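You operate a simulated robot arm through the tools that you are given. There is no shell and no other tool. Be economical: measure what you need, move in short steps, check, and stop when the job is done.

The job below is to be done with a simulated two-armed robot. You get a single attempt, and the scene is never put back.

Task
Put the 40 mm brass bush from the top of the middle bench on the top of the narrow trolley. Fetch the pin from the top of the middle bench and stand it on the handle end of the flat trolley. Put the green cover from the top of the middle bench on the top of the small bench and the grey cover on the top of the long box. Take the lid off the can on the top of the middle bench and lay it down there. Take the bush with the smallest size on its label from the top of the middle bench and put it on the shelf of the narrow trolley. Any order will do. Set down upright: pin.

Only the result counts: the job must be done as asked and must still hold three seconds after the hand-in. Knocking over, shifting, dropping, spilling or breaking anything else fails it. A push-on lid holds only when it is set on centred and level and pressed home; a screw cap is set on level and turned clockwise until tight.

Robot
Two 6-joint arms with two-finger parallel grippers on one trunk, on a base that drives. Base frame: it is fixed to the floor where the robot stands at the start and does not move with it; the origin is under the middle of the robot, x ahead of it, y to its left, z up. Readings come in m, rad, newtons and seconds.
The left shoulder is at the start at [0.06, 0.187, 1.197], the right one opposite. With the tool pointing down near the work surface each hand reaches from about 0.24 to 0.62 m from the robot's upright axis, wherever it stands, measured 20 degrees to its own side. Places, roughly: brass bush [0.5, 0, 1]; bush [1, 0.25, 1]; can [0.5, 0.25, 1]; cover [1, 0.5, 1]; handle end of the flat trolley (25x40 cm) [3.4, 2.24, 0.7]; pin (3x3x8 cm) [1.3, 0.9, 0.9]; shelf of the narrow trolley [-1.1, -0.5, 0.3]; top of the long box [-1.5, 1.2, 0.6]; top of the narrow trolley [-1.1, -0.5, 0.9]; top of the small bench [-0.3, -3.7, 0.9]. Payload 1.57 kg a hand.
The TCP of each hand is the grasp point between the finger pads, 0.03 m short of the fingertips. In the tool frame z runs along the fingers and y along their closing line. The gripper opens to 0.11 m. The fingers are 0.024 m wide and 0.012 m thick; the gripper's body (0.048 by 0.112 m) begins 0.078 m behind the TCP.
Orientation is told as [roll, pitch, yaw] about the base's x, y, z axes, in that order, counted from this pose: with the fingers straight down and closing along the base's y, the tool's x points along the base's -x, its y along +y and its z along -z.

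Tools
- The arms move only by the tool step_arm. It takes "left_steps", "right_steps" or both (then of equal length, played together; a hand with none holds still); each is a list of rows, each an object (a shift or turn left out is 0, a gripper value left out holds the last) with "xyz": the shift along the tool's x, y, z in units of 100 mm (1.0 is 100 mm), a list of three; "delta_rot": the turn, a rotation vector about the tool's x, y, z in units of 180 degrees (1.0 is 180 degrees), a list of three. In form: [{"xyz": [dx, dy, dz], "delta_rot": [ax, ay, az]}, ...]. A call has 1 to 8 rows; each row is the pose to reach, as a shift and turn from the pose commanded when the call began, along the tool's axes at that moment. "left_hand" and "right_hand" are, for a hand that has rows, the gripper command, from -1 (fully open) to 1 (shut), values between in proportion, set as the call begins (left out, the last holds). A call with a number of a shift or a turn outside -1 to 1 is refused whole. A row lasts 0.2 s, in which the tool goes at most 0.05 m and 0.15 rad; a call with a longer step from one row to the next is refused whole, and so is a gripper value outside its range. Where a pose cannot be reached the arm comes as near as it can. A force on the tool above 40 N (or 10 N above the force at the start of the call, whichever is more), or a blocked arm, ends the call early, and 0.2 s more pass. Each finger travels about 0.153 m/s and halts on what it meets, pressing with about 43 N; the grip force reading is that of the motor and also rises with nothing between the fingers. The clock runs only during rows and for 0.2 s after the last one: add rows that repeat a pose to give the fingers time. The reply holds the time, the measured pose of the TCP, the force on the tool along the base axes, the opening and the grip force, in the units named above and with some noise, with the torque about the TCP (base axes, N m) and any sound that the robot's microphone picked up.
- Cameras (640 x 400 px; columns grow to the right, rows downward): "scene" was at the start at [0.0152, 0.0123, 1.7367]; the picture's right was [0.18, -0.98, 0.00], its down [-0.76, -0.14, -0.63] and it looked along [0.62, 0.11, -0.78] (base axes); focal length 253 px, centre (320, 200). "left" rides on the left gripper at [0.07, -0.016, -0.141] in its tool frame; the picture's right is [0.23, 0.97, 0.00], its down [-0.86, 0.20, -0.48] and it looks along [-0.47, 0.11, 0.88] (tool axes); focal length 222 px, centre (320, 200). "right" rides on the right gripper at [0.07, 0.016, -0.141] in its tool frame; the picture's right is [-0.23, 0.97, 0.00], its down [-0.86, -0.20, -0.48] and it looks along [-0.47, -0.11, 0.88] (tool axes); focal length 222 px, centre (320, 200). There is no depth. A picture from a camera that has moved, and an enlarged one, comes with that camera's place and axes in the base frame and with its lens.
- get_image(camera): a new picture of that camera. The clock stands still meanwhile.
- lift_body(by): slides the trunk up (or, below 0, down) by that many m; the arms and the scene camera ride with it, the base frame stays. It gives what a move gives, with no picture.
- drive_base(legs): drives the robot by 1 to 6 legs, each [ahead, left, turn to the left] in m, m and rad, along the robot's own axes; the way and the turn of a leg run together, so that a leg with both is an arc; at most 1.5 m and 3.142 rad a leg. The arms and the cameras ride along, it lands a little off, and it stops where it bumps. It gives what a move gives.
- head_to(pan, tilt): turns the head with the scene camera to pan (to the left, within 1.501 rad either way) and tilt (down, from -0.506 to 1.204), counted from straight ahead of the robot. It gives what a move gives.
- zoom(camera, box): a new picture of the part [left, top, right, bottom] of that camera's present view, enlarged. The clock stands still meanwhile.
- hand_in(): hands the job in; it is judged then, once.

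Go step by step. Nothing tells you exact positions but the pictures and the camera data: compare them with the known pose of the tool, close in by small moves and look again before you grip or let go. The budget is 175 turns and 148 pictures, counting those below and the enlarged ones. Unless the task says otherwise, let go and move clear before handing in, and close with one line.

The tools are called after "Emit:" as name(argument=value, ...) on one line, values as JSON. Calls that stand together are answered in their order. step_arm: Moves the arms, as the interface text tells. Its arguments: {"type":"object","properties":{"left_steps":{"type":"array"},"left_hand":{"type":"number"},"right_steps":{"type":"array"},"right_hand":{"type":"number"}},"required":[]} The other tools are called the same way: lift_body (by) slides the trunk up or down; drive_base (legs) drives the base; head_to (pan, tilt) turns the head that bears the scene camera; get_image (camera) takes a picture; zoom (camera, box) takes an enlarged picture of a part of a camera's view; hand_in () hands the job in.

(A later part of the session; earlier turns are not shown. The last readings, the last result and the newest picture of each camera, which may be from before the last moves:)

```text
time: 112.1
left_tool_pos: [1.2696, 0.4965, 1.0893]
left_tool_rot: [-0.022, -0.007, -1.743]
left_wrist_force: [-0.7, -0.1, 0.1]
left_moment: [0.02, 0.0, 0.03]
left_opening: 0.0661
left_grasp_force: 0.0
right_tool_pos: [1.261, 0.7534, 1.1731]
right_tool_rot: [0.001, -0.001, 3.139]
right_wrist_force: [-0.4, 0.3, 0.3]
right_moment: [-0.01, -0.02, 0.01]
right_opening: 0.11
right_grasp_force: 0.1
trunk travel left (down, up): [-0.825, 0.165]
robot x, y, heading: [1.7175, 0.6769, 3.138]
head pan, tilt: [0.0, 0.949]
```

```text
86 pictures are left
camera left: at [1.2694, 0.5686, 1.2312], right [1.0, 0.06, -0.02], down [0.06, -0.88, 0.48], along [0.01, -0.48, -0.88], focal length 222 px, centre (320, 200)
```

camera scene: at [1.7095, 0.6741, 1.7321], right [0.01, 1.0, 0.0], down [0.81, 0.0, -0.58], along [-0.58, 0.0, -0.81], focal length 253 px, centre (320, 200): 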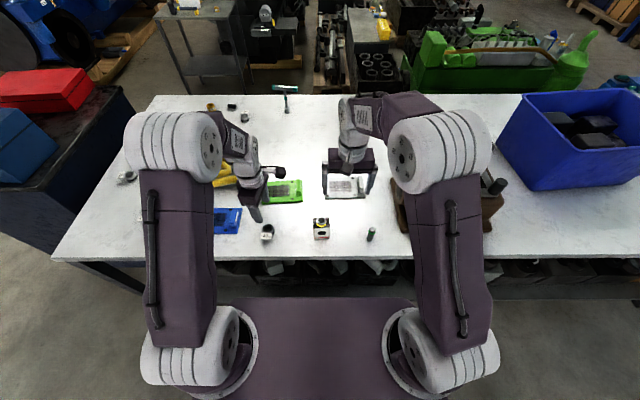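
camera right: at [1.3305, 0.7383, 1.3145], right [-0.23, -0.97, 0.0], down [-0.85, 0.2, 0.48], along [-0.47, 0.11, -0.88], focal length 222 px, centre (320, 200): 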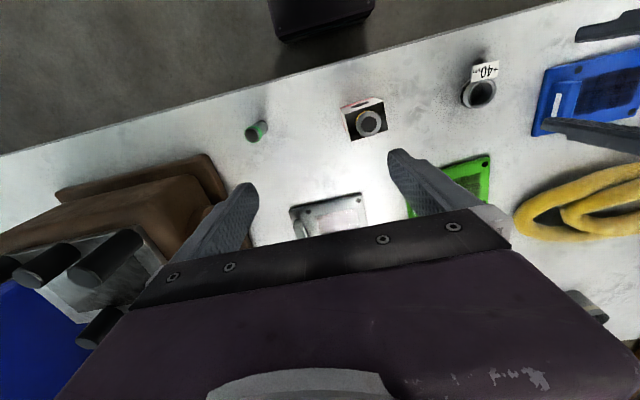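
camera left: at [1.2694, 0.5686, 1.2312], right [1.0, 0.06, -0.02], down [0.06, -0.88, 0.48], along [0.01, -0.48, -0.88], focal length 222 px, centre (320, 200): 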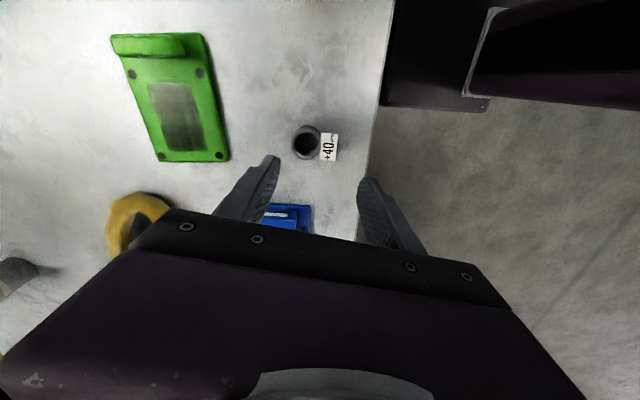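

The +40 tag sticks out toward +x, so I'll grip that bush along y, turning the left hand. The right hand goes over the pin at about (1.275, 0.862).

Emit:
step_arm(left_steps=[{"xyz": [-0.03, -0.05, 0], "delta_rot": [0, 0, 0.047]}, {"xyz": [-0.06, -0.1, 0], "delta_rot": [0, 0, 0.094]}, {"xyz": [-0.1, -0.15, 0], "delta_rot": [0, 0, 0.141]}, {"xyz": [-0.13, -0.22, 0], "delta_rot": [0, 0, 0.188]}, {"xyz": [-0.13, -0.22, 0], "delta_rot": [0, 0, 0.235]}, {"xyz": [-0.13, -0.22, 0], "delta_rot": [0, 0, 0.282]}, {"xyz": [-0.13, -0.22, 0], "delta_rot": [0, 0, 0.329]}, {"xyz": [-0.13, -0.22, 0], "delta_rot": [0, 0, 0.376]}], right_steps=[{"xyz": [0.05, -0.2, 0.1]}, {"xyz": [0.1, -0.5, 0.2]}, {"xyz": [0.14, -0.8, 0.3]}, {"xyz": [0.14, -1.0, 0.4]}, {"xyz": [0.14, -1.0, 0.5]}, {"xyz": [0.14, -1.0, 0.6]}, {"xyz": [0.14, -1.0, 0.8]}, {"xyz": [0.14, -1.0, 0.9]}], right_hand=-0.1, left_hand=-0.2)

Emit:
step_arm(left_steps=[{"xyz": [0, 0, 0.1], "delta_rot": [0, 0, 0.035]}, {"xyz": [0, 0, 0.2], "delta_rot": [0, 0, 0.069]}, {"xyz": [0, 0, 0.3], "delta_rot": [0, 0, 0.069]}])

Emit:
get_image(camera="left")

Emit:
get_image(camera="right")

```text
time: 113.9
left_tool_pos: [1.2457, 0.4874, 1.0885]
left_tool_rot: [-0.003, -0.021, -2.927]
left_wrist_force: [0.1, 0.3, -0.3]
left_moment: [0.0, 0.0, 0.02]
left_opening: 0.0659
left_grasp_force: 0.1
right_tool_pos: [1.2751, 0.8553, 1.0834]
right_tool_rot: [-0.001, -0.002, 3.139]
right_wrist_force: [0.2, 0.2, 0.7]
right_moment: [0.04, 0.05, 0.03]
right_opening: 0.0607
right_grasp_force: 0.1
trunk travel left (down, up): [-0.825, 0.165]
robot x, y, heading: [1.7208, 0.6759, 3.137]
head pan, tilt: [0.0, 0.949]
```

```text
time: 114.7
left_tool_pos: [1.246, 0.4868, 1.06]
left_tool_rot: [0.001, -0.021, 3.142]
left_wrist_force: [0.1, 0.5, -0.2]
left_moment: [0.0, -0.01, 0.03]
left_opening: 0.066
left_grasp_force: 0.1
right_tool_pos: [1.2752, 0.8544, 1.0838]
right_tool_rot: [-0.001, 0.0, 3.139]
right_wrist_force: [-0.3, -0.2, -0.8]
right_moment: [-0.03, 0.01, 0.01]
right_opening: 0.0606
right_grasp_force: 0.1
trunk travel left (down, up): [-0.825, 0.165]
robot x, y, heading: [1.7228, 0.6747, 3.131]
head pan, tilt: [0.0, 0.949]
```

```text
85 pictures are left
camera left: at [1.3192, 0.5048, 1.2002], right [0.23, -0.97, 0.0], down [-0.84, -0.2, 0.5], along [-0.48, -0.11, -0.87], focal length 222 px, centre (320, 200)
```

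left: 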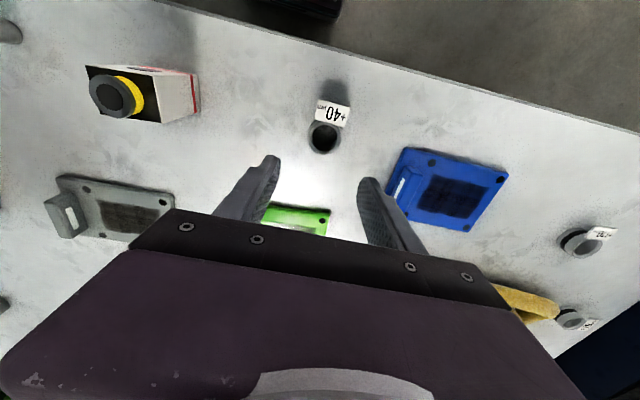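

```text
84 pictures are left
camera right: at [1.3447, 0.8386, 1.2248], right [-0.23, -0.97, 0.0], down [-0.85, 0.2, 0.48], along [-0.47, 0.11, -0.88], focal length 222 px, centre (320, 200)
```

right: 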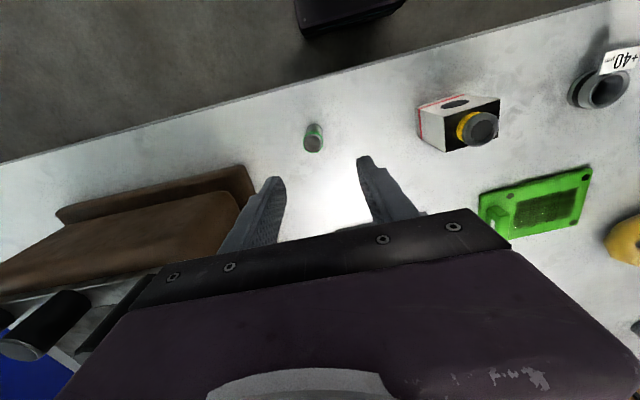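

There is a fourth grey bush further along the bench that I hadn't seen. I'll read its tag before deciding.

Emit:
zoom(camera="left", box=[540, 215, 630, 340])

Emit:
zoom(camera="scene", box=[100, 90, 260, 250])

```text
3.20 times, centred on (585, 278) of left
camera zoom: at [1.3192, 0.5048, 1.2002], right [0.23, -0.97, 0.0], down [-0.84, -0.2, 0.5], along [-0.48, -0.11, -0.87], focal length 711 px, centre (-528, -48)
```

zoom: 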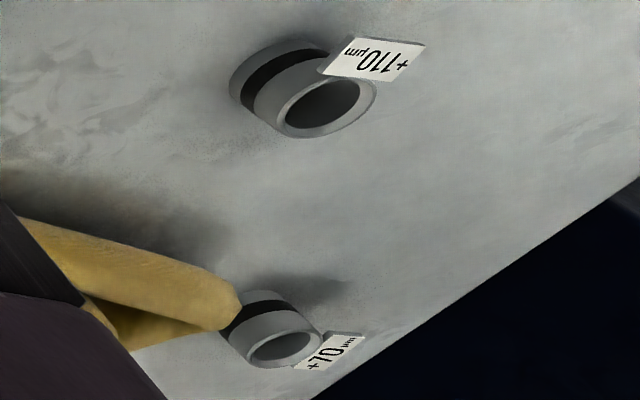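

```text
2.50 times, centred on (180, 170) of scene
camera zoom: at [1.7094, 0.6738, 1.732], right [0.0, 1.0, 0.0], down [0.81, 0.0, -0.58], along [-0.58, 0.0, -0.81], focal length 632 px, centre (670, 275)
```

zoom: 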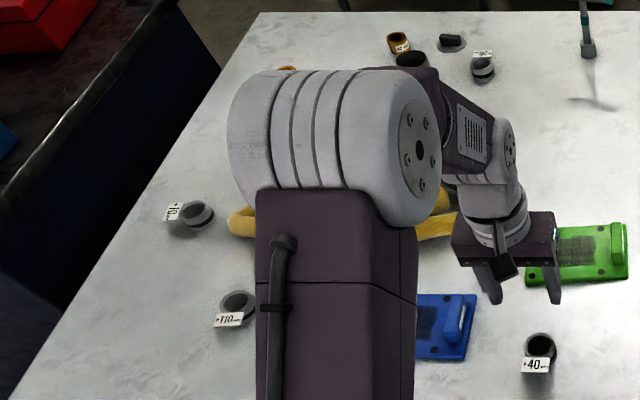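

Tags are +40, +70, +90, +110, so +40 is smallest. Both hands are well lined up; I'll descend partway with both.

Emit:
step_arm(left_steps=[{"xyz": [0.04, 0, 0.25]}, {"xyz": [0.04, 0, 0.5]}, {"xyz": [0.04, 0, 0.75]}, {"xyz": [0.04, 0, 1.0]}], right_steps=[{"xyz": [0.06, -0.05, 0.25]}, {"xyz": [0.06, -0.05, 0.5]}, {"xyz": [0.06, -0.05, 0.75]}, {"xyz": [0.06, -0.05, 1.0]}])

Emit:
get_image(camera="left")

Emit:
get_image(camera="right")

```text
time: 115.7
left_tool_pos: [1.2481, 0.4874, 0.9585]
left_tool_rot: [0.003, -0.019, -3.143]
left_wrist_force: [-0.1, 0.5, 0.6]
left_moment: [0.0, -0.02, -0.01]
left_opening: 0.0658
left_grasp_force: 0.0
right_tool_pos: [1.28, 0.8579, 0.9833]
right_tool_rot: [0.0, -0.001, 3.139]
right_wrist_force: [-0.5, 0.3, 0.1]
right_moment: [-0.01, -0.02, 0.06]
right_opening: 0.0604
right_grasp_force: 0.1
trunk travel left (down, up): [-0.825, 0.165]
robot x, y, heading: [1.7249, 0.6771, 3.138]
head pan, tilt: [0.0, 0.949]
```

```text
81 pictures are left
camera left: at [1.3204, 0.5046, 1.0983], right [0.23, -0.97, 0.0], down [-0.84, -0.2, 0.5], along [-0.48, -0.11, -0.87], focal length 222 px, centre (320, 200)
```

left: 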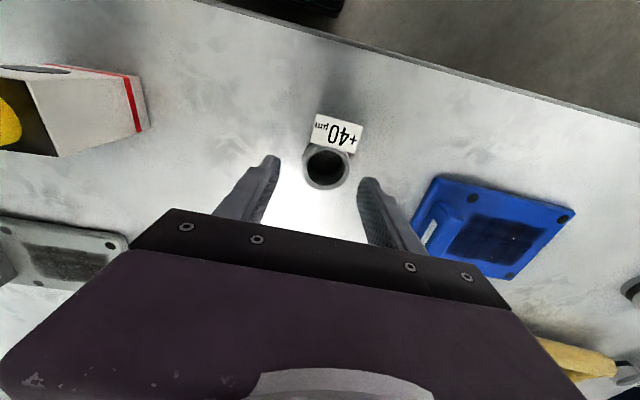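

```text
80 pictures are left
camera right: at [1.3502, 0.8432, 1.1241], right [-0.23, -0.97, 0.0], down [-0.85, 0.2, 0.48], along [-0.47, 0.11, -0.88], focal length 222 px, centre (320, 200)
```

right: 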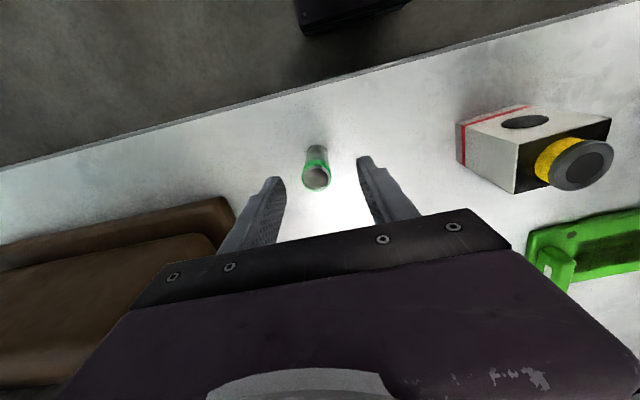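

Both are centred. Final descent, then close both.

Emit:
step_arm(left_steps=[{"xyz": [0, 0.02, 0.15]}, {"xyz": [0, 0.02, 0.3]}, {"xyz": [0, 0.02, 0.42]}], right_steps=[{"xyz": [0, 0, 0.2]}, {"xyz": [0, 0, 0.4]}, {"xyz": [0, 0, 0.58]}])

Emit:
step_arm(left_steps=[{"xyz": [0, 0, 0]}, {"xyz": [0, 0, 0]}, {"xyz": [0, 0, 0]}], right_steps=[{"xyz": [0, 0, 0]}, {"xyz": [0, 0, 0]}, {"xyz": [0, 0, 0]}], left_hand=1, right_hand=1)

Emit:
get_image(camera="left")

Emit:
get_image(camera="right")

```text
time: 116.5
left_tool_pos: [1.2475, 0.4852, 0.9162]
left_tool_rot: [0.003, -0.021, -3.141]
left_wrist_force: [0.2, -0.4, -0.6]
left_moment: [0.0, -0.01, 0.0]
left_opening: 0.0661
left_grasp_force: 0.1
right_tool_pos: [1.2807, 0.8581, 0.9232]
right_tool_rot: [-0.002, 0.001, 3.138]
right_wrist_force: [-0.4, -0.2, -0.2]
right_moment: [0.02, -0.02, -0.01]
right_opening: 0.0603
right_grasp_force: 0.0
trunk travel left (down, up): [-0.825, 0.165]
robot x, y, heading: [1.723, 0.6773, 3.14]
head pan, tilt: [0.0, 0.949]
```

```text
time: 117.3
left_tool_pos: [1.2478, 0.4852, 0.9171]
left_tool_rot: [0.001, -0.02, -3.141]
left_wrist_force: [0.3, 0.4, 0.1]
left_moment: [0.01, -0.01, 0.0]
left_opening: 0.0447
left_grasp_force: 43.1
right_tool_pos: [1.2809, 0.8578, 0.9242]
right_tool_rot: [0.002, 0.0, 3.139]
right_wrist_force: [0.3, 0.5, 2.3]
right_moment: [-0.02, 0.0, 0.0]
right_opening: 0.0228
right_grasp_force: 35.4
trunk travel left (down, up): [-0.825, 0.165]
robot x, y, heading: [1.7219, 0.6732, 3.136]
head pan, tilt: [0.0, 0.949]
```

```text
79 pictures are left
camera left: at [1.3202, 0.5015, 1.0579], right [0.23, -0.97, 0.0], down [-0.84, -0.2, 0.5], along [-0.48, -0.11, -0.87], focal length 222 px, centre (320, 200)
```

left: 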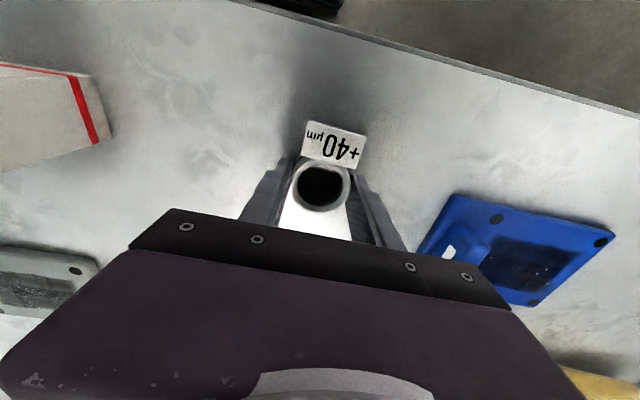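

```text
78 pictures are left
camera right: at [1.3507, 0.8429, 1.0661], right [-0.23, -0.97, 0.0], down [-0.85, 0.2, 0.48], along [-0.47, 0.11, -0.88], focal length 222 px, centre (320, 200)
```

right: 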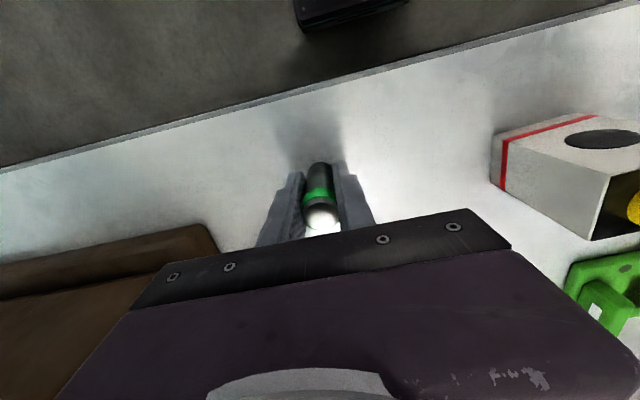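

Both gripped (44.7 mm bush, 22.8 mm pin). Lifting both, then backing off.

Emit:
step_arm(left_steps=[{"xyz": [0, 0, -0.2]}, {"xyz": [0, 0, -0.5]}, {"xyz": [0, 0, -0.8]}, {"xyz": [0, 0, -1.0]}], right_steps=[{"xyz": [0, 0, -0.2]}, {"xyz": [0, 0, -0.5]}, {"xyz": [0, 0, -0.8]}, {"xyz": [0, 0, -1.0]}])

Emit:
step_arm(left_steps=[{"xyz": [0, 0, -0.3]}, {"xyz": [0, 0, -0.6]}, {"xyz": [0, 0, -0.8]}], right_steps=[{"xyz": [0, 0, -0.3]}, {"xyz": [0, 0, -0.6]}, {"xyz": [0, 0, -0.8]}])

Emit:
drive_base(legs=[[-0.4, 0, 0], [0, 0, -1.57]])

Emit:
head_to(pan=-0.5, tilt=0.6)

Emit:
get_image(camera="scene")

```text
time: 118.3
left_tool_pos: [1.2511, 0.4835, 1.0162]
left_tool_rot: [0.001, -0.02, -3.141]
left_wrist_force: [-1.3, -0.6, -1.0]
left_moment: [-0.01, -0.02, 0.02]
left_opening: 0.0447
left_grasp_force: 43.1
right_tool_pos: [1.2813, 0.858, 1.0241]
right_tool_rot: [-0.001, 0.0, 3.139]
right_wrist_force: [-0.4, -1.1, -1.5]
right_moment: [-0.02, -0.03, 0.01]
right_opening: 0.0228
right_grasp_force: 35.6
trunk travel left (down, up): [-0.825, 0.165]
robot x, y, heading: [1.7214, 0.6742, 3.135]
head pan, tilt: [0.0, 0.949]
```

```text
time: 119.1
left_tool_pos: [1.2522, 0.4852, 1.0974]
left_tool_rot: [0.002, -0.021, -3.142]
left_wrist_force: [0.2, -0.3, -1.1]
left_moment: [-0.02, 0.0, -0.05]
left_opening: 0.0448
left_grasp_force: 42.7
right_tool_pos: [1.2795, 0.8574, 1.1051]
right_tool_rot: [0.001, -0.001, 3.138]
right_wrist_force: [0.4, -0.5, -1.5]
right_moment: [0.0, -0.01, 0.01]
right_opening: 0.0231
right_grasp_force: 35.5
trunk travel left (down, up): [-0.825, 0.165]
robot x, y, heading: [1.7227, 0.6772, 3.13]
head pan, tilt: [0.0, 0.949]
```

```text
time: 125.5
left_tool_pos: [1.9347, 1.1459, 1.0971]
left_tool_rot: [0.003, -0.019, 1.574]
left_wrist_force: [-1.0, 1.1, -1.6]
left_moment: [0.0, -0.01, 0.0]
left_opening: 0.0446
left_grasp_force: 43.2
right_tool_pos: [2.3076, 1.1186, 1.1048]
right_tool_rot: [0.0, 0.0, 1.571]
right_wrist_force: [0.1, -0.5, -2.0]
right_moment: [-0.05, -0.02, 0.01]
right_opening: 0.0229
right_grasp_force: 35.7
trunk travel left (down, up): [-0.825, 0.165]
robot x, y, heading: [2.125, 0.6756, 1.569]
head pan, tilt: [0.0, 0.949]
```

```text
time: 126.4
left_tool_pos: [1.9358, 1.1468, 1.0974]
left_tool_rot: [0.002, -0.022, 1.574]
left_wrist_force: [-0.4, 0.2, -1.7]
left_moment: [-0.01, -0.01, -0.02]
left_opening: 0.0448
left_grasp_force: 42.5
right_tool_pos: [2.3077, 1.1196, 1.1062]
right_tool_rot: [0.0, 0.001, 1.57]
right_wrist_force: [-0.2, 0.6, -2.0]
right_moment: [-0.02, -0.04, 0.01]
right_opening: 0.0229
right_grasp_force: 35.3
trunk travel left (down, up): [-0.825, 0.165]
robot x, y, heading: [2.1288, 0.6765, 1.573]
head pan, tilt: [-0.499, 0.6]
```

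```text
77 pictures are left
camera scene: at [2.1688, 0.6919, 1.7604], right [0.88, -0.48, 0.0], down [-0.27, -0.5, -0.82], along [0.4, 0.72, -0.57], focal length 253 px, centre (320, 200)
```

scene: 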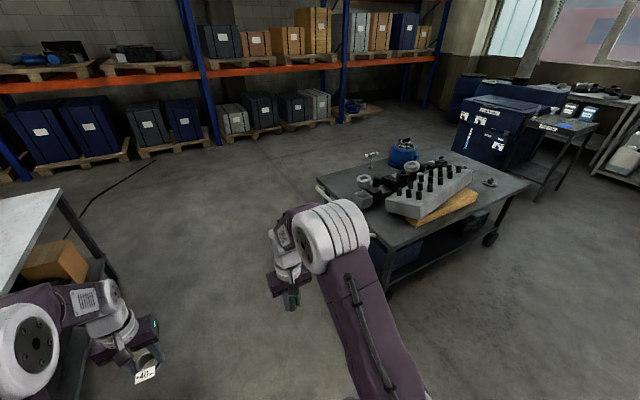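

I see the flat trolley at about x 3.05–4.5, y 1.4–2.4. I'll zoom in to find its handle and the free end.

Emit:
zoom(camera="scene", box=[300, 120, 560, 300])

```text
2.22 times, centred on (430, 210) of scene
camera zoom: at [2.1688, 0.6919, 1.7604], right [0.88, -0.48, 0.0], down [-0.27, -0.5, -0.82], along [0.4, 0.72, -0.57], focal length 561 px, centre (76, 178)
```

zoom: 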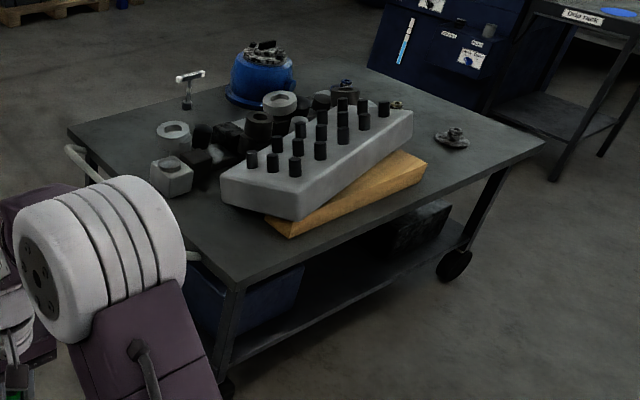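

The handle pipe is on the trolley's west end. I'll drive to a spot west of it, face it, and look from closer.

Emit:
drive_base(legs=[[1.25, 0, 0], [0, 0, -1.57]])

Emit:
head_to(pan=0.0, tilt=0.7)

Emit:
get_image(camera="scene")

```text
time: 136.6
left_tool_pos: [2.6083, 2.1149, 1.0985]
left_tool_rot: [0.003, -0.023, -0.007]
left_wrist_force: [0.4, 0.2, -1.5]
left_moment: [0.03, -0.01, -0.01]
left_opening: 0.0447
left_grasp_force: 42.5
right_tool_pos: [2.5775, 1.7418, 1.1042]
right_tool_rot: [0.0, 0.0, -0.013]
right_wrist_force: [-0.1, -0.4, -2.5]
right_moment: [-0.02, 0.02, 0.04]
right_opening: 0.0229
right_grasp_force: 35.8
trunk travel left (down, up): [-0.825, 0.165]
robot x, y, heading: [2.1372, 1.9291, -0.018]
head pan, tilt: [-0.499, 0.6]
```

```text
time: 137.5
left_tool_pos: [2.6078, 2.114, 1.0975]
left_tool_rot: [0.003, -0.021, -0.007]
left_wrist_force: [0.9, -0.5, -1.2]
left_moment: [0.01, 0.01, 0.02]
left_opening: 0.0448
left_grasp_force: 42.7
right_tool_pos: [2.5759, 1.7413, 1.1052]
right_tool_rot: [0.0, 0.001, -0.013]
right_wrist_force: [0.0, -0.7, -2.0]
right_moment: [0.01, 0.01, 0.0]
right_opening: 0.0229
right_grasp_force: 35.6
trunk travel left (down, up): [-0.825, 0.165]
robot x, y, heading: [2.1365, 1.9236, -0.01]
head pan, tilt: [0.0, 0.7]
```

```text
75 pictures are left
camera scene: at [2.1613, 1.9254, 1.7518], right [-0.01, -1.0, 0.0], down [-0.64, 0.01, -0.76], along [0.76, -0.01, -0.64], focal length 253 px, centre (320, 200)
```

scene: 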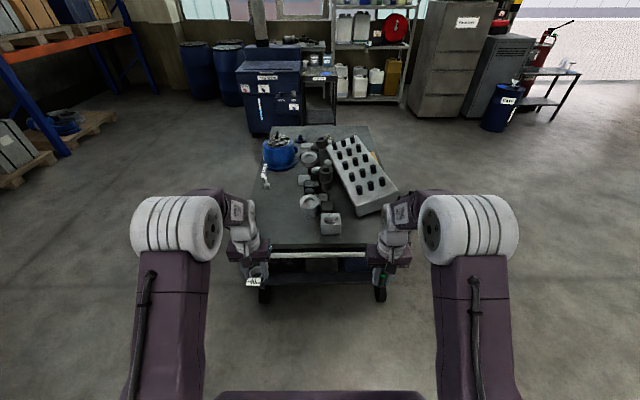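

The free part of the handle end is around (3.25, 2.13). The handle pipe blocks the west side, so I'll come from the north side, facing -y.

Emit:
drive_base(legs=[[0, 0.92, 0], [1.28, 0, 0], [0, 0, -1.56]])

Emit:
head_to(pan=-0.2, tilt=0.9)

Emit:
get_image(camera="scene")

Emit:
get_image(camera="right")

```text
time: 152.1
left_tool_pos: [3.597, 2.3288, 1.0975]
left_tool_rot: [0.002, -0.021, -1.601]
left_wrist_force: [0.1, 0.1, 0.4]
left_moment: [-0.01, -0.02, 0.05]
left_opening: 0.0443
left_grasp_force: 42.9
right_tool_pos: [3.2241, 2.3667, 1.1037]
right_tool_rot: [0.002, 0.0, -1.603]
right_wrist_force: [-0.3, -0.4, -1.5]
right_moment: [0.0, -0.01, 0.0]
right_opening: 0.0228
right_grasp_force: 35.3
trunk travel left (down, up): [-0.825, 0.165]
robot x, y, heading: [3.4169, 2.8013, -1.602]
head pan, tilt: [0.0, 0.7]
```

```text
time: 152.8
left_tool_pos: [3.5965, 2.3273, 1.0968]
left_tool_rot: [0.001, -0.022, -1.6]
left_wrist_force: [-0.2, -0.6, -1.5]
left_moment: [0.01, -0.02, 0.01]
left_opening: 0.0447
left_grasp_force: 43.1
right_tool_pos: [3.2245, 2.3662, 1.1046]
right_tool_rot: [0.0, 0.001, -1.603]
right_wrist_force: [0.0, -0.6, -2.3]
right_moment: [-0.02, 0.03, 0.0]
right_opening: 0.0227
right_grasp_force: 36.0
trunk travel left (down, up): [-0.825, 0.165]
robot x, y, heading: [3.4187, 2.8058, -1.606]
head pan, tilt: [-0.201, 0.901]
```

```text
74 pictures are left
camera scene: at [3.4043, 2.7882, 1.7357], right [-0.97, 0.23, 0.0], down [0.18, 0.76, -0.62], along [-0.14, -0.6, -0.78], focal length 253 px, centre (320, 200)
```

scene: 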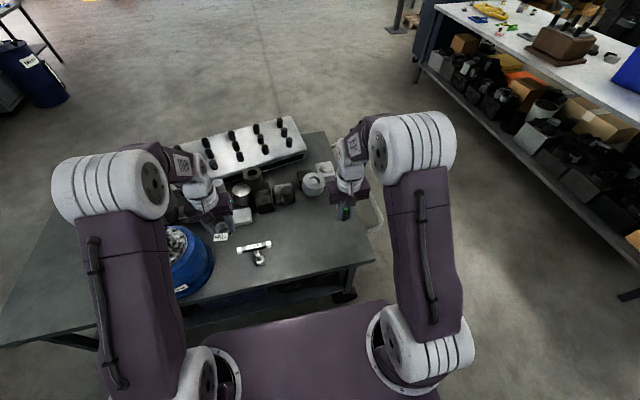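

```text
73 pictures are left
camera right: at [3.2428, 2.4369, 1.2467], right [0.97, -0.26, 0.0], down [-0.23, -0.85, 0.48], along [-0.12, -0.46, -0.88], focal length 222 px, centre (320, 200)
```

right: 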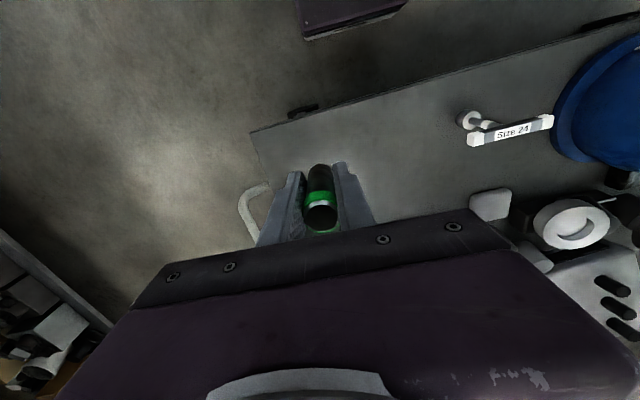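

The handle-end corner is at (3.06, 2.38) with the top at z ≈ 0.70, and there's clear space around (3.30, 2.21). I'll drive in 10 cm and move the pin above it.

Emit:
drive_base(legs=[[0.1, 0, 0]])

Emit:
step_arm(right_steps=[{"xyz": [-0.14, 0.2, 0.1]}, {"xyz": [-0.28, 0.4, 0.2]}, {"xyz": [-0.42, 0.6, 0.4]}, {"xyz": [-0.54, 0.77, 0.7]}, {"xyz": [-0.54, 0.77, 1.0]}])

Emit:
step_arm(right_steps=[{"xyz": [0, 0, 0.4]}, {"xyz": [0, 0, 0.8]}, {"xyz": [0, 0, 1.0]}])

Emit:
get_image(camera="right")

Emit:
get_image(camera="scene")

```text
time: 154.0
left_tool_pos: [3.5916, 2.228, 1.0991]
left_tool_rot: [0.002, -0.024, -1.6]
left_wrist_force: [0.0, 0.2, -1.1]
left_moment: [-0.03, 0.0, 0.03]
left_opening: 0.0444
left_grasp_force: 42.8
right_tool_pos: [3.2198, 2.2678, 1.1066]
right_tool_rot: [0.002, -0.003, -1.606]
right_wrist_force: [-0.2, 1.3, -2.7]
right_moment: [-0.03, 0.03, -0.01]
right_opening: 0.0227
right_grasp_force: 35.2
trunk travel left (down, up): [-0.825, 0.165]
robot x, y, heading: [3.416, 2.7061, -1.605]
head pan, tilt: [-0.201, 0.901]
```

```text
time: 155.2
left_tool_pos: [3.5914, 2.2263, 1.0978]
left_tool_rot: [0.002, -0.021, -1.601]
left_wrist_force: [0.6, 0.3, -0.8]
left_moment: [0.0, -0.04, 0.01]
left_opening: 0.0445
left_grasp_force: 42.9
right_tool_pos: [3.2941, 2.2082, 1.0049]
right_tool_rot: [-0.001, 0.0, -1.607]
right_wrist_force: [-0.3, -1.0, -2.5]
right_moment: [0.01, 0.0, -0.01]
right_opening: 0.023
right_grasp_force: 35.5
trunk travel left (down, up): [-0.825, 0.165]
robot x, y, heading: [3.4167, 2.7021, -1.605]
head pan, tilt: [-0.201, 0.901]
```

```text
time: 156.0
left_tool_pos: [3.5921, 2.2261, 1.0973]
left_tool_rot: [0.002, -0.02, -1.601]
left_wrist_force: [-0.4, -0.7, -1.0]
left_moment: [0.04, 0.03, 0.0]
left_opening: 0.0447
left_grasp_force: 42.8
right_tool_pos: [3.2956, 2.21, 0.9055]
right_tool_rot: [0.001, 0.0, -1.606]
right_wrist_force: [0.9, 0.0, -1.3]
right_moment: [-0.01, 0.02, -0.03]
right_opening: 0.0227
right_grasp_force: 35.3
trunk travel left (down, up): [-0.825, 0.165]
robot x, y, heading: [3.4148, 2.699, -1.609]
head pan, tilt: [-0.201, 0.901]
```

```text
72 pictures are left
camera right: at [3.314, 2.2792, 1.0467], right [0.97, -0.26, 0.0], down [-0.23, -0.85, 0.48], along [-0.12, -0.46, -0.88], focal length 222 px, centre (320, 200)
```

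right: 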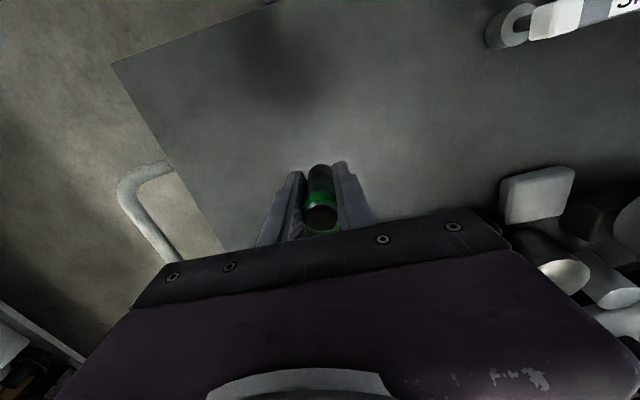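

```text
71 pictures are left
camera scene: at [3.4008, 2.6869, 1.7357], right [-0.97, 0.23, 0.0], down [0.18, 0.76, -0.62], along [-0.15, -0.6, -0.78], focal length 253 px, centre (320, 200)
```

scene: 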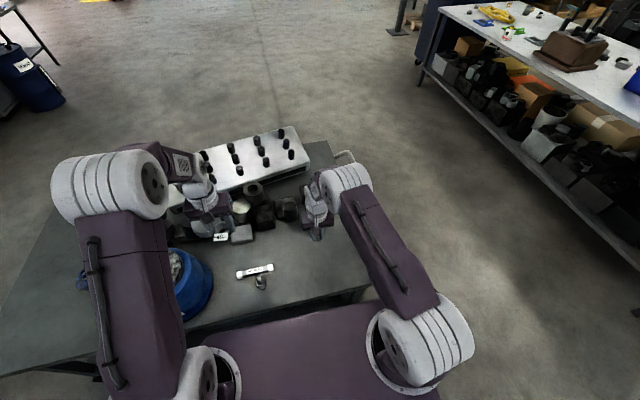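

The spot is clear. Lowering to just above the surface, then slowly to contact.

Emit:
step_arm(right_steps=[{"xyz": [0, 0, 0.3]}, {"xyz": [0, 0, 0.6]}, {"xyz": [0, 0, 0.9]}, {"xyz": [0, 0, 1.0]}])

Emit:
step_arm(right_steps=[{"xyz": [0, 0, 0.07]}, {"xyz": [0, 0, 0.14]}, {"xyz": [0, 0, 0.21]}, {"xyz": [0, 0, 0.28]}, {"xyz": [0, 0, 0.35]}, {"xyz": [0, 0, 0.42]}, {"xyz": [0, 0, 0.49]}, {"xyz": [0, 0, 0.56]}])

```text
time: 157.0
left_tool_pos: [3.5914, 2.2268, 1.0985]
left_tool_rot: [0.002, -0.022, -1.602]
left_wrist_force: [-0.1, 0.5, -0.5]
left_moment: [-0.02, 0.03, -0.01]
left_opening: 0.0446
left_grasp_force: 42.9
right_tool_pos: [3.295, 2.208, 0.8043]
right_tool_rot: [-0.001, -0.001, -1.606]
right_wrist_force: [-0.1, -0.7, -2.5]
right_moment: [0.01, 0.01, 0.0]
right_opening: 0.023
right_grasp_force: 35.5
trunk travel left (down, up): [-0.825, 0.165]
robot x, y, heading: [3.4195, 2.7023, -1.608]
head pan, tilt: [-0.201, 0.901]
```

```text
time: 158.8
left_tool_pos: [3.5925, 2.2262, 1.0987]
left_tool_rot: [0.003, -0.021, -1.599]
left_wrist_force: [0.1, -0.1, -0.5]
left_moment: [0.0, 0.03, -0.02]
left_opening: 0.0446
left_grasp_force: 43.6
right_tool_pos: [3.2954, 2.2084, 0.7485]
right_tool_rot: [0.001, 0.0, -1.605]
right_wrist_force: [-0.4, -0.7, -2.4]
right_moment: [0.02, -0.01, 0.01]
right_opening: 0.0231
right_grasp_force: 35.3
trunk travel left (down, up): [-0.825, 0.165]
robot x, y, heading: [3.4167, 2.7052, -1.605]
head pan, tilt: [-0.201, 0.901]
```

No contact at 0.7485 yet; continuing in 4 mm rows.

Emit:
step_arm(right_steps=[{"xyz": [0, 0, 0.04]}, {"xyz": [0, 0, 0.08]}, {"xyz": [0, 0, 0.12]}, {"xyz": [0, 0, 0.16]}, {"xyz": [0, 0, 0.2]}, {"xyz": [0, 0, 0.24]}, {"xyz": [0, 0, 0.28]}, {"xyz": [0, 0, 0.32]}])

Emit:
get_image(camera="right")

```text
time: 160.6
left_tool_pos: [3.5937, 2.2288, 1.0989]
left_tool_rot: [0.001, -0.023, -1.6]
left_wrist_force: [0.2, -0.3, -1.1]
left_moment: [0.03, 0.0, -0.04]
left_opening: 0.0445
left_grasp_force: 42.9
right_tool_pos: [3.2954, 2.2199, 0.7349]
right_tool_rot: [-0.002, -0.004, -1.606]
right_wrist_force: [5.9, -4.5, 26.3]
right_moment: [-0.26, -0.22, 0.0]
right_opening: 0.0227
right_grasp_force: 35.0
right hand out of reach, approached as far as the arm can: row 3, 4, 5, 6, 7, 8
trunk travel left (down, up): [-0.825, 0.165]
robot x, y, heading: [3.4144, 2.702, -1.605]
head pan, tilt: [-0.201, 0.901]
```

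```text
70 pictures are left
camera right: at [3.3135, 2.29, 0.8759], right [0.97, -0.26, 0.0], down [-0.23, -0.85, 0.48], along [-0.13, -0.47, -0.88], focal length 222 px, centre (320, 200)
```

right: 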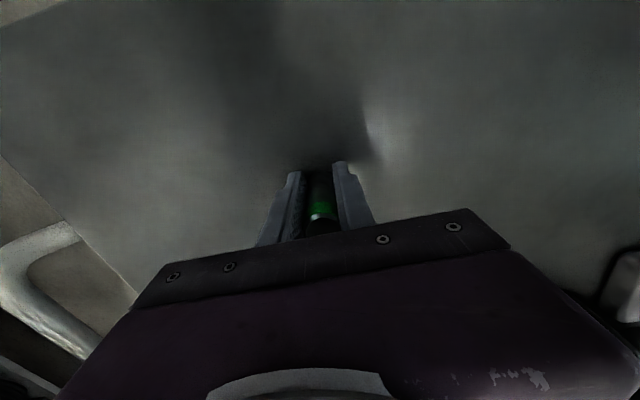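

The pin is on the surface (26 N). I'll raise the command to relax the push before releasing.

Emit:
step_arm(right_steps=[{"xyz": [0, 0, -0.1]}, {"xyz": [0, 0, -0.18]}, {"xyz": [0, 0, -0.18]}])

Emit:
get_image(camera="right")

```text
time: 161.4
left_tool_pos: [3.5928, 2.2256, 1.0974]
left_tool_rot: [0.0, -0.021, -1.599]
left_wrist_force: [-0.7, 0.6, -1.0]
left_moment: [0.0, 0.02, -0.03]
left_opening: 0.0449
left_grasp_force: 43.4
right_tool_pos: [3.2961, 2.2192, 0.7504]
right_tool_rot: [-0.001, 0.001, -1.604]
right_wrist_force: [-0.4, -0.5, -2.7]
right_moment: [0.0, -0.02, 0.01]
right_opening: 0.0231
right_grasp_force: 35.7
trunk travel left (down, up): [-0.825, 0.165]
robot x, y, heading: [3.4129, 2.6996, -1.61]
head pan, tilt: [-0.201, 0.901]
```

```text
69 pictures are left
camera right: at [3.3134, 2.2891, 0.8929], right [0.97, -0.26, 0.0], down [-0.23, -0.85, 0.48], along [-0.12, -0.46, -0.88], focal length 222 px, centre (320, 200)
```

right: 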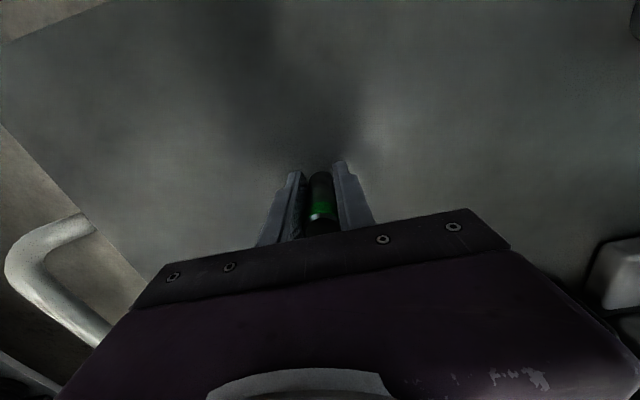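

I'll zoom to check whether the pin slid or tilted in the grip.

Emit:
zoom(camera="right", box=[265, 140, 385, 250])

Emit:
zoom(camera="scene", box=[290, 170, 380, 260])

```text
3.64 times, centred on (325, 195) of right
camera zoom: at [3.3134, 2.2891, 0.8929], right [0.97, -0.26, 0.0], down [-0.23, -0.85, 0.48], along [-0.12, -0.46, -0.88], focal length 808 px, centre (302, 218)
```

zoom: 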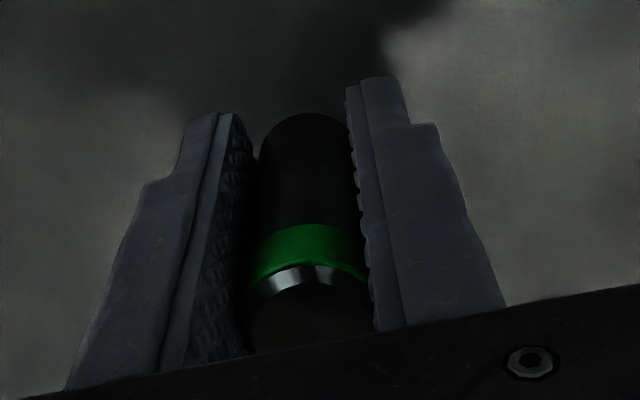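

```text
4.44 times, centred on (335, 215) of scene
camera zoom: at [3.4007, 2.6871, 1.7356], right [-0.97, 0.23, 0.0], down [0.18, 0.76, -0.62], along [-0.15, -0.6, -0.78], focal length 1123 px, centre (253, 133)
```

zoom: 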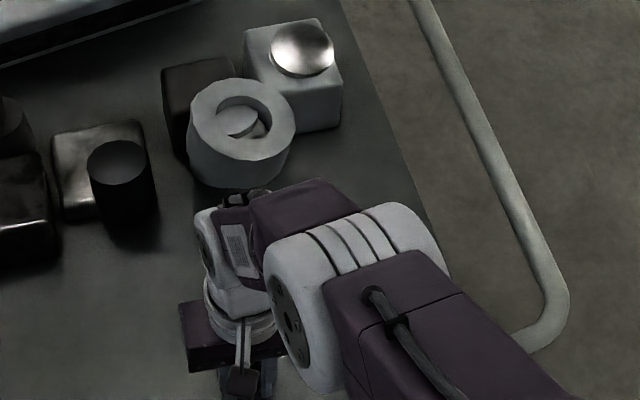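

The pin slid up about 12 mm in the grip but stays upright; the arm is at its low limit. I'll raise the hand 10 cm, lower the trunk 10 cm and set it down gently.

Emit:
step_arm(right_steps=[{"xyz": [0, 0, -0.4]}, {"xyz": [0, 0, -0.8]}, {"xyz": [0, 0, -1.0]}])

Emit:
lift_body(by=-0.1)

Emit:
get_image(camera="right")

```text
time: 162.2
left_tool_pos: [3.5918, 2.2263, 1.0989]
left_tool_rot: [0.004, -0.02, -1.599]
left_wrist_force: [0.6, 0.1, -0.4]
left_moment: [0.01, -0.01, -0.01]
left_opening: 0.0444
left_grasp_force: 42.6
right_tool_pos: [3.2967, 2.2206, 0.8514]
right_tool_rot: [0.0, -0.001, -1.607]
right_wrist_force: [0.4, -0.8, -2.1]
right_moment: [0.04, -0.03, -0.01]
right_opening: 0.023
right_grasp_force: 35.5
trunk travel left (down, up): [-0.825, 0.165]
robot x, y, heading: [3.4128, 2.7039, -1.608]
head pan, tilt: [-0.201, 0.901]
```

```text
time: 163.5
left_tool_pos: [3.5924, 2.2273, 0.9977]
left_tool_rot: [0.001, -0.021, -1.599]
left_wrist_force: [0.4, -0.2, 0.1]
left_moment: [0.01, -0.02, 0.02]
left_opening: 0.0445
left_grasp_force: 43.3
right_tool_pos: [3.2963, 2.2212, 0.7517]
right_tool_rot: [0.0, -0.001, -1.606]
right_wrist_force: [0.0, 0.5, -1.8]
right_moment: [-0.01, 0.03, 0.01]
right_opening: 0.0227
right_grasp_force: 35.1
trunk travel left (down, up): [-0.725, 0.265]
robot x, y, heading: [3.4152, 2.7011, -1.604]
head pan, tilt: [-0.201, 0.901]
```

```text
66 pictures are left
camera right: at [3.3146, 2.2902, 0.8933], right [0.97, -0.26, 0.0], down [-0.23, -0.85, 0.48], along [-0.12, -0.46, -0.88], focal length 222 px, centre (320, 200)
```

right: 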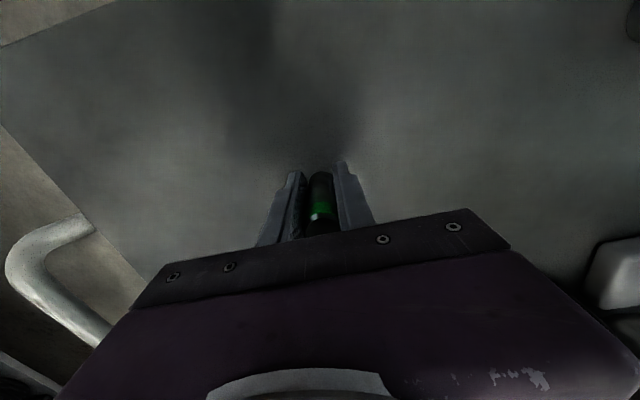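

Now lowering in small rows to a light touch.

Emit:
step_arm(right_steps=[{"xyz": [0, 0, 0.04]}, {"xyz": [0, 0, 0.08]}, {"xyz": [0, 0, 0.1]}, {"xyz": [0, 0, 0.12]}, {"xyz": [0, 0, 0.14]}])

```text
time: 164.7
left_tool_pos: [3.5939, 2.2272, 0.9982]
left_tool_rot: [0.003, -0.021, -1.601]
left_wrist_force: [-0.4, -0.9, -0.5]
left_moment: [-0.01, 0.03, 0.02]
left_opening: 0.0445
left_grasp_force: 43.3
right_tool_pos: [3.2964, 2.2204, 0.7385]
right_tool_rot: [-0.002, 0.001, -1.605]
right_wrist_force: [0.3, 1.0, -1.8]
right_moment: [-0.02, 0.02, 0.01]
right_opening: 0.023
right_grasp_force: 36.0
trunk travel left (down, up): [-0.725, 0.265]
robot x, y, heading: [3.415, 2.702, -1.61]
head pan, tilt: [-0.201, 0.901]
```

Emit:
step_arm(right_steps=[{"xyz": [0, 0, 0.01]}, {"xyz": [0, 0, 0.02]}, {"xyz": [0, 0, 0.03]}, {"xyz": [0, 0, 0.04]}])

```text
time: 165.7
left_tool_pos: [3.5919, 2.2261, 0.9978]
left_tool_rot: [0.002, -0.022, -1.602]
left_wrist_force: [0.3, 0.4, -0.6]
left_moment: [0.01, -0.04, -0.02]
left_opening: 0.0445
left_grasp_force: 43.4
right_tool_pos: [3.2957, 2.2207, 0.7342]
right_tool_rot: [0.001, -0.003, -1.604]
right_wrist_force: [-3.5, 0.5, 9.4]
right_moment: [-0.01, 0.14, 0.02]
right_opening: 0.023
right_grasp_force: 35.5
trunk travel left (down, up): [-0.725, 0.265]
robot x, y, heading: [3.4166, 2.7026, -1.607]
head pan, tilt: [-0.201, 0.901]
```

Light contact of about 10 N. I'll release and rise straight up.

Emit:
step_arm(right_steps=[{"xyz": [0, 0, 0]}, {"xyz": [0, 0, 0]}, {"xyz": [0, 0, -0.05]}, {"xyz": [0, 0, -0.3]}, {"xyz": [0, 0, -0.6]}, {"xyz": [0, 0, -1.0]}], right_hand=-0.1)

Emit:
get_image(camera="right")

```text
time: 167.1
left_tool_pos: [3.593, 2.2267, 0.9981]
left_tool_rot: [0.002, -0.021, -1.601]
left_wrist_force: [-0.5, 0.3, -1.6]
left_moment: [0.01, 0.02, 0.0]
left_opening: 0.0445
left_grasp_force: 43.5
right_tool_pos: [3.296, 2.2199, 0.835]
right_tool_rot: [0.0, 0.0, -1.606]
right_wrist_force: [0.4, 0.4, 0.5]
right_moment: [-0.02, -0.02, -0.02]
right_opening: 0.0607
right_grasp_force: 0.0
trunk travel left (down, up): [-0.725, 0.265]
robot x, y, heading: [3.4151, 2.705, -1.605]
head pan, tilt: [-0.201, 0.901]
```

```text
65 pictures are left
camera right: at [3.3145, 2.2896, 0.9767], right [0.97, -0.26, 0.0], down [-0.23, -0.85, 0.48], along [-0.12, -0.46, -0.88], focal length 222 px, centre (320, 200)
```

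right: 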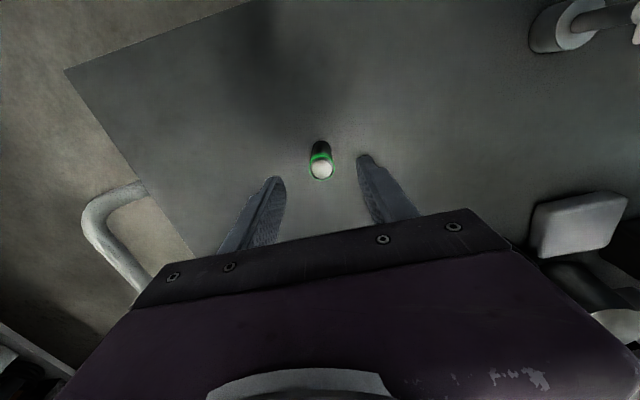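

The pin stands on the handle end. I'll raise the trunk, back away and return to the bench's far side for a cover.

Emit:
lift_body(by=0.1)

Emit:
step_arm(right_steps=[{"xyz": [0.2, 0, -0.3]}, {"xyz": [0.4, 0, -0.6]}, {"xyz": [0.5, 0, -0.9]}, {"xyz": [0.5, 0, -1.0]}])

Emit:
drive_base(legs=[[-0.2, 0, 0], [0, 0, -1.54], [1.3, 0, 0], [0, 0, 1.57], [1.5, 0, 0], [1.0, 0, 0]])

Emit:
head_to(pan=-1.0, tilt=0.6)

Emit:
get_image(camera="scene")

```text
time: 168.4
left_tool_pos: [3.592, 2.2265, 1.0977]
left_tool_rot: [0.003, -0.022, -1.6]
left_wrist_force: [-0.5, 0.4, -0.8]
left_moment: [-0.05, 0.01, 0.0]
left_opening: 0.0445
left_grasp_force: 43.1
right_tool_pos: [3.2955, 2.2192, 0.9331]
right_tool_rot: [0.001, 0.0, -1.605]
right_wrist_force: [-0.9, 0.1, 0.9]
right_moment: [0.04, -0.03, 0.02]
right_opening: 0.0606
right_grasp_force: 0.0
trunk travel left (down, up): [-0.825, 0.165]
robot x, y, heading: [3.4217, 2.7013, -1.61]
head pan, tilt: [-0.201, 0.901]
```

```text
time: 169.4
left_tool_pos: [3.5911, 2.2262, 1.0975]
left_tool_rot: [0.0, -0.021, -1.602]
left_wrist_force: [0.6, -0.3, -0.9]
left_moment: [-0.01, -0.03, 0.0]
left_opening: 0.0446
left_grasp_force: 43.4
right_tool_pos: [3.299, 2.2679, 1.0337]
right_tool_rot: [-0.001, 0.001, -1.605]
right_wrist_force: [-0.1, -0.2, 0.1]
right_moment: [-0.01, -0.01, 0.02]
right_opening: 0.0606
right_grasp_force: 0.0
trunk travel left (down, up): [-0.825, 0.165]
robot x, y, heading: [3.4223, 2.7029, -1.603]
head pan, tilt: [-0.201, 0.901]
```

```text
time: 196.3
left_tool_pos: [2.3645, 0.0139, 1.0996]
left_tool_rot: [0.002, -0.021, -1.538]
left_wrist_force: [0.4, -0.3, -0.7]
left_moment: [0.05, 0.06, 0.02]
left_opening: 0.0438
left_grasp_force: 42.4
right_tool_pos: [2.0692, 0.0377, 1.0336]
right_tool_rot: [0.0, -0.001, -1.542]
right_wrist_force: [0.4, -0.3, -0.6]
right_moment: [0.01, -0.02, 0.04]
right_opening: 0.0605
right_grasp_force: 0.0
trunk travel left (down, up): [-0.825, 0.165]
robot x, y, heading: [2.1578, 0.4772, -1.545]
head pan, tilt: [-0.201, 0.901]
```

```text
time: 197.4
left_tool_pos: [2.3635, 0.0135, 1.098]
left_tool_rot: [0.002, -0.021, -1.538]
left_wrist_force: [0.5, -0.6, -1.0]
left_moment: [0.0, -0.01, 0.02]
left_opening: 0.0441
left_grasp_force: 42.7
right_tool_pos: [2.0681, 0.0382, 1.0336]
right_tool_rot: [-0.001, 0.0, -1.542]
right_wrist_force: [-1.2, -0.2, -0.4]
right_moment: [0.0, 0.02, -0.02]
right_opening: 0.0604
right_grasp_force: 0.1
trunk travel left (down, up): [-0.825, 0.165]
robot x, y, heading: [2.1567, 0.4789, -1.542]
head pan, tilt: [-1.0, 0.6]
```

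```text
64 pictures are left
camera scene: at [2.0834, 0.4867, 1.7604], right [-0.56, 0.83, 0.0], down [0.47, 0.32, -0.82], along [-0.68, -0.47, -0.57], focal length 253 px, centre (320, 200)
```

scene: 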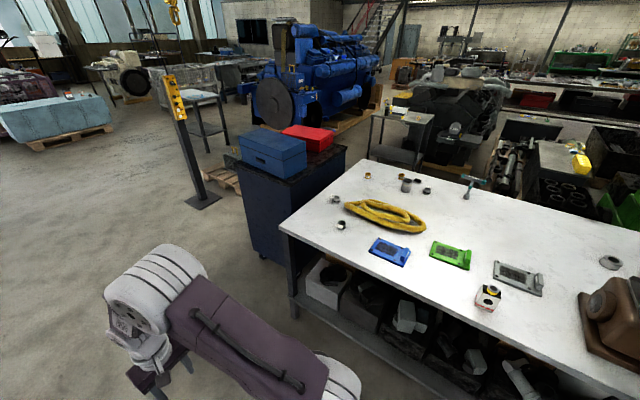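

I'll take the grey cover next (with the bush still in the left hand), facing the bench again at y ≈ 0.66.

Emit:
drive_base(legs=[[0, 0, -1.6], [0, -0.18, 0], [0.46, 0, 0]])

Emit:
get_image(camera="right")

Emit:
head_to(pan=0.0, tilt=0.9)

Emit:
zoom(camera="scene", box=[250, 130, 410, 260])

```text
time: 205.1
left_tool_pos: [1.2334, 0.4425, 1.0982]
left_tool_rot: [0.002, -0.023, -3.113]
left_wrist_force: [0.3, 0.9, -1.6]
left_moment: [-0.02, 0.05, 0.0]
left_opening: 0.0439
left_grasp_force: 42.7
right_tool_pos: [1.2589, 0.7388, 1.0334]
right_tool_rot: [0.001, -0.002, -3.12]
right_wrist_force: [-0.4, 0.3, 0.4]
right_moment: [0.01, 0.04, -0.03]
right_opening: 0.0605
right_grasp_force: 0.1
trunk travel left (down, up): [-0.825, 0.165]
robot x, y, heading: [1.6985, 0.6452, -3.119]
head pan, tilt: [-1.0, 0.6]
```

```text
63 pictures are left
camera right: at [1.3296, 0.7244, 1.1751], right [-0.2, -0.98, 0.0], down [-0.86, 0.18, 0.48], along [-0.47, 0.1, -0.88], focal length 222 px, centre (320, 200)
```

right: 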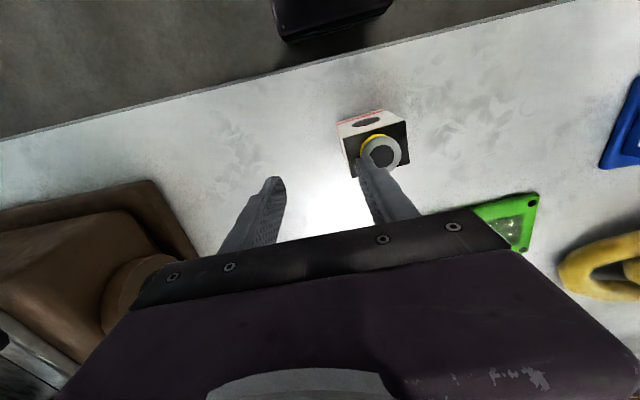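

```text
time: 206.3
left_tool_pos: [1.2324, 0.442, 1.0968]
left_tool_rot: [0.002, -0.021, -3.114]
left_wrist_force: [0.4, -0.7, -0.6]
left_moment: [-0.02, 0.02, -0.04]
left_opening: 0.0436
left_grasp_force: 43.0
right_tool_pos: [1.2576, 0.7385, 1.0323]
right_tool_rot: [0.001, 0.002, -3.117]
right_wrist_force: [0.4, -0.4, -0.3]
right_moment: [-0.02, 0.0, -0.02]
right_opening: 0.0604
right_grasp_force: 0.1
trunk travel left (down, up): [-0.825, 0.165]
robot x, y, heading: [1.6983, 0.6425, -3.118]
head pan, tilt: [0.0, 0.901]
```

```text
3.08 times, centred on (330, 195) of scene
camera zoom: at [1.6823, 0.6433, 1.7357], right [-0.02, 1.0, 0.0], down [0.78, 0.02, -0.62], along [-0.62, -0.01, -0.78], focal length 777 px, centre (289, 215)
```

zoom: 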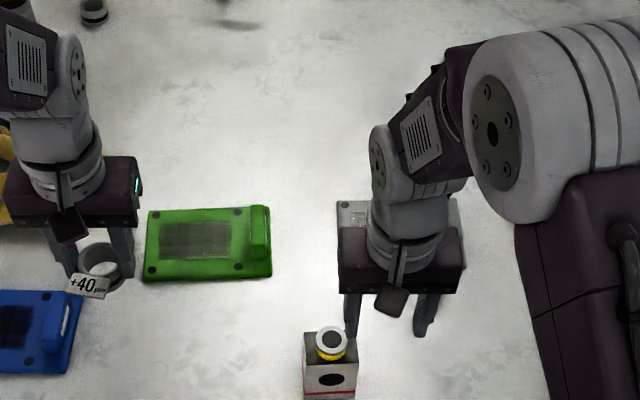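

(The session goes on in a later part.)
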